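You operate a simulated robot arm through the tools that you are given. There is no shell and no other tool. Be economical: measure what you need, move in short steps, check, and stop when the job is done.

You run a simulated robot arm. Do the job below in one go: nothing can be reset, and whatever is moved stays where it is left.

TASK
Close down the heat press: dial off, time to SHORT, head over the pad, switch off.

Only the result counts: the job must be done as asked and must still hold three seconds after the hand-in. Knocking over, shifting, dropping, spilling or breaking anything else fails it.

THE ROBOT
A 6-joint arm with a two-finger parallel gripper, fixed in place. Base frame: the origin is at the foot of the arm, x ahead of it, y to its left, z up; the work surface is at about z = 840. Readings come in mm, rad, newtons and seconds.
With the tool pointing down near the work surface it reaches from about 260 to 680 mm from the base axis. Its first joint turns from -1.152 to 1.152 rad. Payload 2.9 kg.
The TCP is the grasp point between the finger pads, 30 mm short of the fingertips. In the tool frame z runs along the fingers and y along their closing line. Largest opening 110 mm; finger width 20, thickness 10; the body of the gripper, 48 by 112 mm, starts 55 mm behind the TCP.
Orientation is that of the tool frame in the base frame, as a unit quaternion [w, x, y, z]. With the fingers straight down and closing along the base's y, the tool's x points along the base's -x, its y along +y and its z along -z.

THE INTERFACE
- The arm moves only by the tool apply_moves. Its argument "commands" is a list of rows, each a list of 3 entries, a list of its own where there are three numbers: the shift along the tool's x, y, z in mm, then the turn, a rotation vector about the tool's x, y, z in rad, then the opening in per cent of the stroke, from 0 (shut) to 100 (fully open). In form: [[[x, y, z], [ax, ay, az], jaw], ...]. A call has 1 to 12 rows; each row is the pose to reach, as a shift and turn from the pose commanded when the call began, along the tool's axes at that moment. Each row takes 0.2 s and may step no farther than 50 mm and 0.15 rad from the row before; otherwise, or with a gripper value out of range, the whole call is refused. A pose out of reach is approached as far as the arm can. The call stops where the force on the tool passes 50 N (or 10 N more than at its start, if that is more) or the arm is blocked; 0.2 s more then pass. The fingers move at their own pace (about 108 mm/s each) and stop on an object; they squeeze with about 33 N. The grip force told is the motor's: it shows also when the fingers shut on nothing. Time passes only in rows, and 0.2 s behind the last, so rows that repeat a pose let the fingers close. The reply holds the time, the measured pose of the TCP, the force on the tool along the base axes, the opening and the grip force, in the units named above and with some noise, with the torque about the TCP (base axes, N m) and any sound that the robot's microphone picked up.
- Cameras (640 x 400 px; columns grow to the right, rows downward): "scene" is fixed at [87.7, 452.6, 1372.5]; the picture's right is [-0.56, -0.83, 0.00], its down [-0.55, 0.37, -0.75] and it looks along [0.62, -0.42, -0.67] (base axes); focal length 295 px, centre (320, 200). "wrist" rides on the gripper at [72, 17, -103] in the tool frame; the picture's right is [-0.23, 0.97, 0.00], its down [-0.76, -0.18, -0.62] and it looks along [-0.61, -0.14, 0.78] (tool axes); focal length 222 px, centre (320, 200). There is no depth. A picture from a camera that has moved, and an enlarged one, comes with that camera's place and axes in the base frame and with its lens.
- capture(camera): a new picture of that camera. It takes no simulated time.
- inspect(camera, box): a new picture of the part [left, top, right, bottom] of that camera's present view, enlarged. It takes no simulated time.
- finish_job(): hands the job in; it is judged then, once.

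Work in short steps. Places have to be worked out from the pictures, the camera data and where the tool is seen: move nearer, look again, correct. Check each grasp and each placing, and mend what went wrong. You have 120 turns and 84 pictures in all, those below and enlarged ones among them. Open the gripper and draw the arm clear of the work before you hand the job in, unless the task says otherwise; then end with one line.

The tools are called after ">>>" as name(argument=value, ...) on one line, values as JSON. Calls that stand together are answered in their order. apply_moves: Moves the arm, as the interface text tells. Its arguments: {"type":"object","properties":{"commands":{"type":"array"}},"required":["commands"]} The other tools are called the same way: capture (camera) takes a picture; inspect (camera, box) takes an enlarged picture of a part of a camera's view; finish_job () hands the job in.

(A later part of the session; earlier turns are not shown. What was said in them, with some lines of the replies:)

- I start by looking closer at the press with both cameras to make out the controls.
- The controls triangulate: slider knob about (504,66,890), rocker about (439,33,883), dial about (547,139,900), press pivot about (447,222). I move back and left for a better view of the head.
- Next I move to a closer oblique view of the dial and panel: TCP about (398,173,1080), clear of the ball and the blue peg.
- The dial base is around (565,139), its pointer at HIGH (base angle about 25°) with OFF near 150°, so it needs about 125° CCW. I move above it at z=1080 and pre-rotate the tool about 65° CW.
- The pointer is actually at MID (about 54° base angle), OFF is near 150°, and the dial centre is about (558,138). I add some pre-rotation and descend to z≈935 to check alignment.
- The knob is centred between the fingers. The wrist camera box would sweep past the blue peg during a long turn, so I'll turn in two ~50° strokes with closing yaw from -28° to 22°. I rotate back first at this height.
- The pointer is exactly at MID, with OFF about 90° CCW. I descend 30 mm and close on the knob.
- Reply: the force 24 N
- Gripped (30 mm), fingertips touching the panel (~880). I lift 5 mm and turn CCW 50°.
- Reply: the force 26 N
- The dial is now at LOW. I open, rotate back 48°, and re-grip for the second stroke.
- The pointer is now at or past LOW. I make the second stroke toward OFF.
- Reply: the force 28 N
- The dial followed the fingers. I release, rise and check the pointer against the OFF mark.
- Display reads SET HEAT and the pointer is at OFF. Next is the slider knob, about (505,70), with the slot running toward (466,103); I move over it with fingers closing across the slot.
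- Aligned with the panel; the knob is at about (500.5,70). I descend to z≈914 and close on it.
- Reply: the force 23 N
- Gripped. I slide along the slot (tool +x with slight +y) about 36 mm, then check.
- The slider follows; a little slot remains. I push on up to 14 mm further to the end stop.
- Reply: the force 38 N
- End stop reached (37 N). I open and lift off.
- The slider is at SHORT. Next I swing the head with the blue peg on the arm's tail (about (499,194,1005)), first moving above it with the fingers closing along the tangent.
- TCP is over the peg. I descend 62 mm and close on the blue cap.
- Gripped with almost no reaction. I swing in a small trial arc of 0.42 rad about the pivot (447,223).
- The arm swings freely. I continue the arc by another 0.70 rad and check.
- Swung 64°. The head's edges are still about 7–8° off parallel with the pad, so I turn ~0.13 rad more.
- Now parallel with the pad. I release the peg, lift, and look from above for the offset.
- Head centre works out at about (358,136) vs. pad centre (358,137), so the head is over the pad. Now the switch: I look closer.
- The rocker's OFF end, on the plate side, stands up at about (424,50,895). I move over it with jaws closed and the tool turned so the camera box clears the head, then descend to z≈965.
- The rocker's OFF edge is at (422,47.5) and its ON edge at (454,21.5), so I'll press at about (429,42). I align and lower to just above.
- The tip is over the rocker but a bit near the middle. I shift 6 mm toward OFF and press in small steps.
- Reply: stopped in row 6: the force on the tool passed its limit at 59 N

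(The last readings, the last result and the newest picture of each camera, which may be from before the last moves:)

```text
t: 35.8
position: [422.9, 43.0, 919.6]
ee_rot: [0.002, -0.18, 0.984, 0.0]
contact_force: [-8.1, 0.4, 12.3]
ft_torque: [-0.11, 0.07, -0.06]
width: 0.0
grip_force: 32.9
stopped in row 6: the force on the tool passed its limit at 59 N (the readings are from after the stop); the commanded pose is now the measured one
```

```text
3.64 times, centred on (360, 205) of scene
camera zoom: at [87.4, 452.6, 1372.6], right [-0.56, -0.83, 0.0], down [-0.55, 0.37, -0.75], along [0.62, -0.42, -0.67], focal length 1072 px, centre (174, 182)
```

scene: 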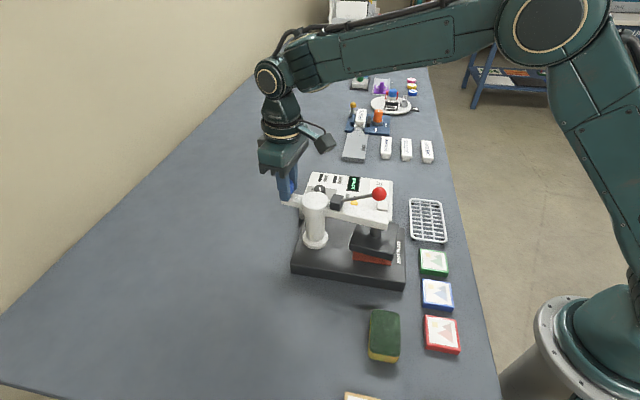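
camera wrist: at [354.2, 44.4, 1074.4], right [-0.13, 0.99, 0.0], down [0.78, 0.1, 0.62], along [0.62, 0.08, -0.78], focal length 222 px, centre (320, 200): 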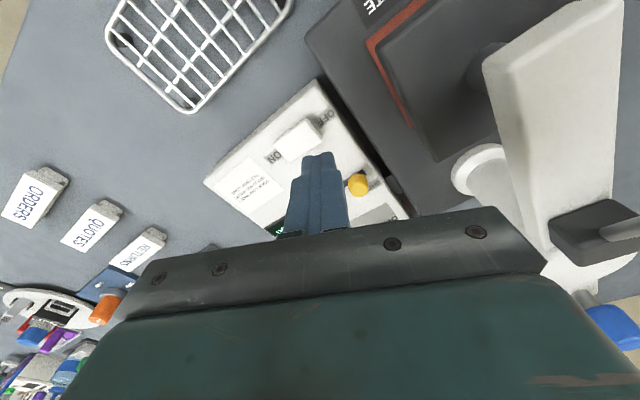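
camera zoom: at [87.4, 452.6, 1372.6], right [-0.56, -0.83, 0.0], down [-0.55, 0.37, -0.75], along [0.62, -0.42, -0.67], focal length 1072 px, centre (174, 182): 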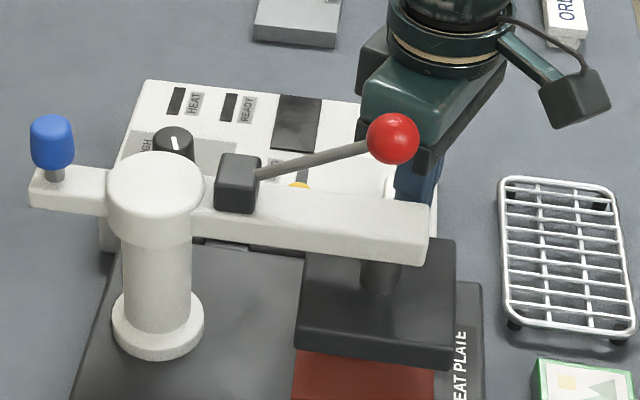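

Display went dark, so the switch is off. I lift straight up well clear and inspect everything.

>>> apply_moves(commands=[[[0, 0, -20], [0, 0, 0], 0], [[0, 0, -60], [0, 0, 0], 0], [[0, 0, -105], [0, 0, 0], 30], [[0, 0, -150], [0, 0, 0], 60], [[0, 0, -200], [0, 0, 0], 60], [[0, 0, -240], [0, 0, 0], 60], [[40, 0, -250], [0, 0, 0], 60], [[60, 0, -250], [0, 0, 0], 60], [[60, 0, -250], [0, 0, 0], 60]])

>>> capture(camera="scene")

>>> inspect(camera="wrist", box=[200, 40, 480, 220])

>>> inspect(camera="scene", box=[280, 160, 420, 300])

```text
t: 37.8
position: [368.5, 20.4, 1167.0]
ee_rot: [0.001, -0.178, 0.984, 0.0]
contact_force: [0.3, -0.1, 0.3]
ft_torque: [0.0, 0.03, -0.02]
width: 66.0
grip_force: 0.0
```

```text
40 pictures are left
```

scene: 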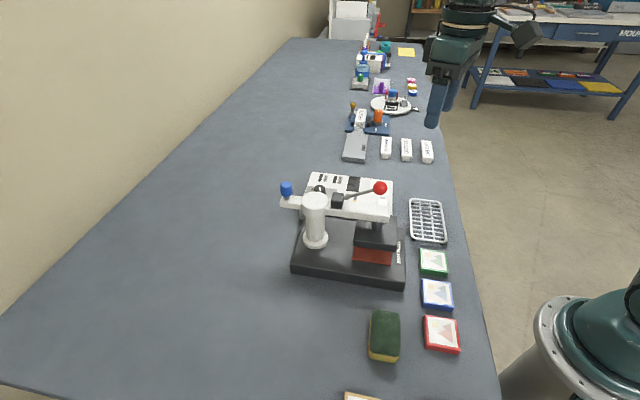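

```text
2.22 times, centred on (340, 130) of wrist
camera zoom: at [294.4, 10.8, 1271.5], right [-0.13, 0.99, 0.0], down [0.77, 0.1, 0.62], along [0.62, 0.08, -0.78], focal length 494 px, centre (276, 356)
```

zoom: 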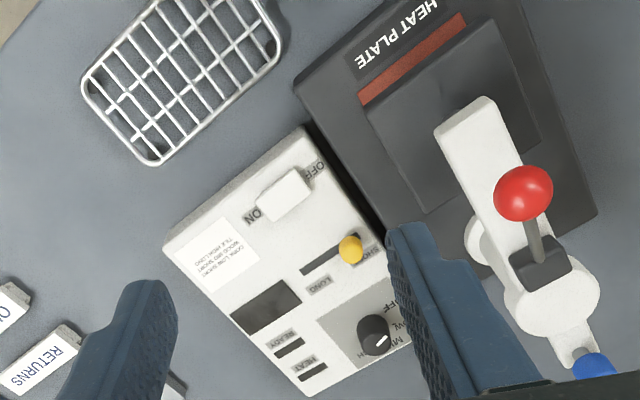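

```text
2.86 times, centred on (350, 230) of scene
camera zoom: at [87.7, 452.6, 1372.5], right [-0.56, -0.83, 0.0], down [-0.55, 0.37, -0.75], along [0.62, -0.42, -0.67], focal length 842 px, centre (234, 114)
```

zoom: 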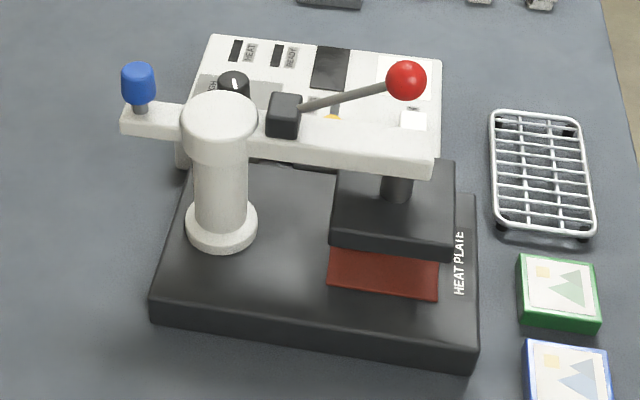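

Head and slider hold. One closer look at dial and switch.

>>> inspect(camera="wrist", box=[300, 90, 390, 210])

```text
3.33 times, centred on (345, 150) of wrist
camera zoom: at [294.4, 10.8, 1271.5], right [-0.13, 0.99, 0.0], down [0.77, 0.1, 0.62], along [0.62, 0.08, -0.78], focal length 740 px, centre (237, 367)
```

zoom: 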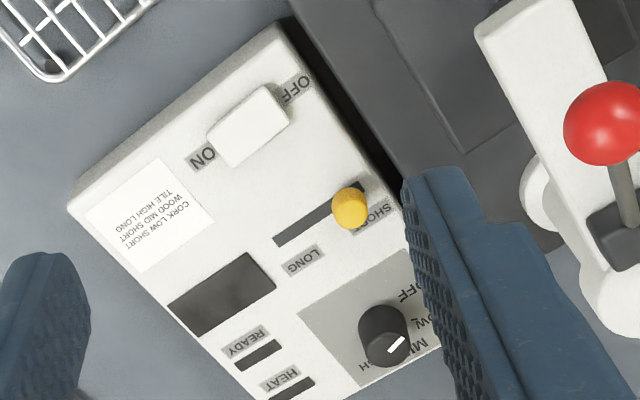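

Everything checks out: dial pointer at OFF (about 148°), slider at SHORT, head over the pad, display dark, and the arm clear with the gripper open.

>>> finish_job()

```text
The job is handed in.
```

The heat press is shut down: the dial is at OFF, the time slider is at SHORT, the head is over the pad, and the switch is off with the display dark.
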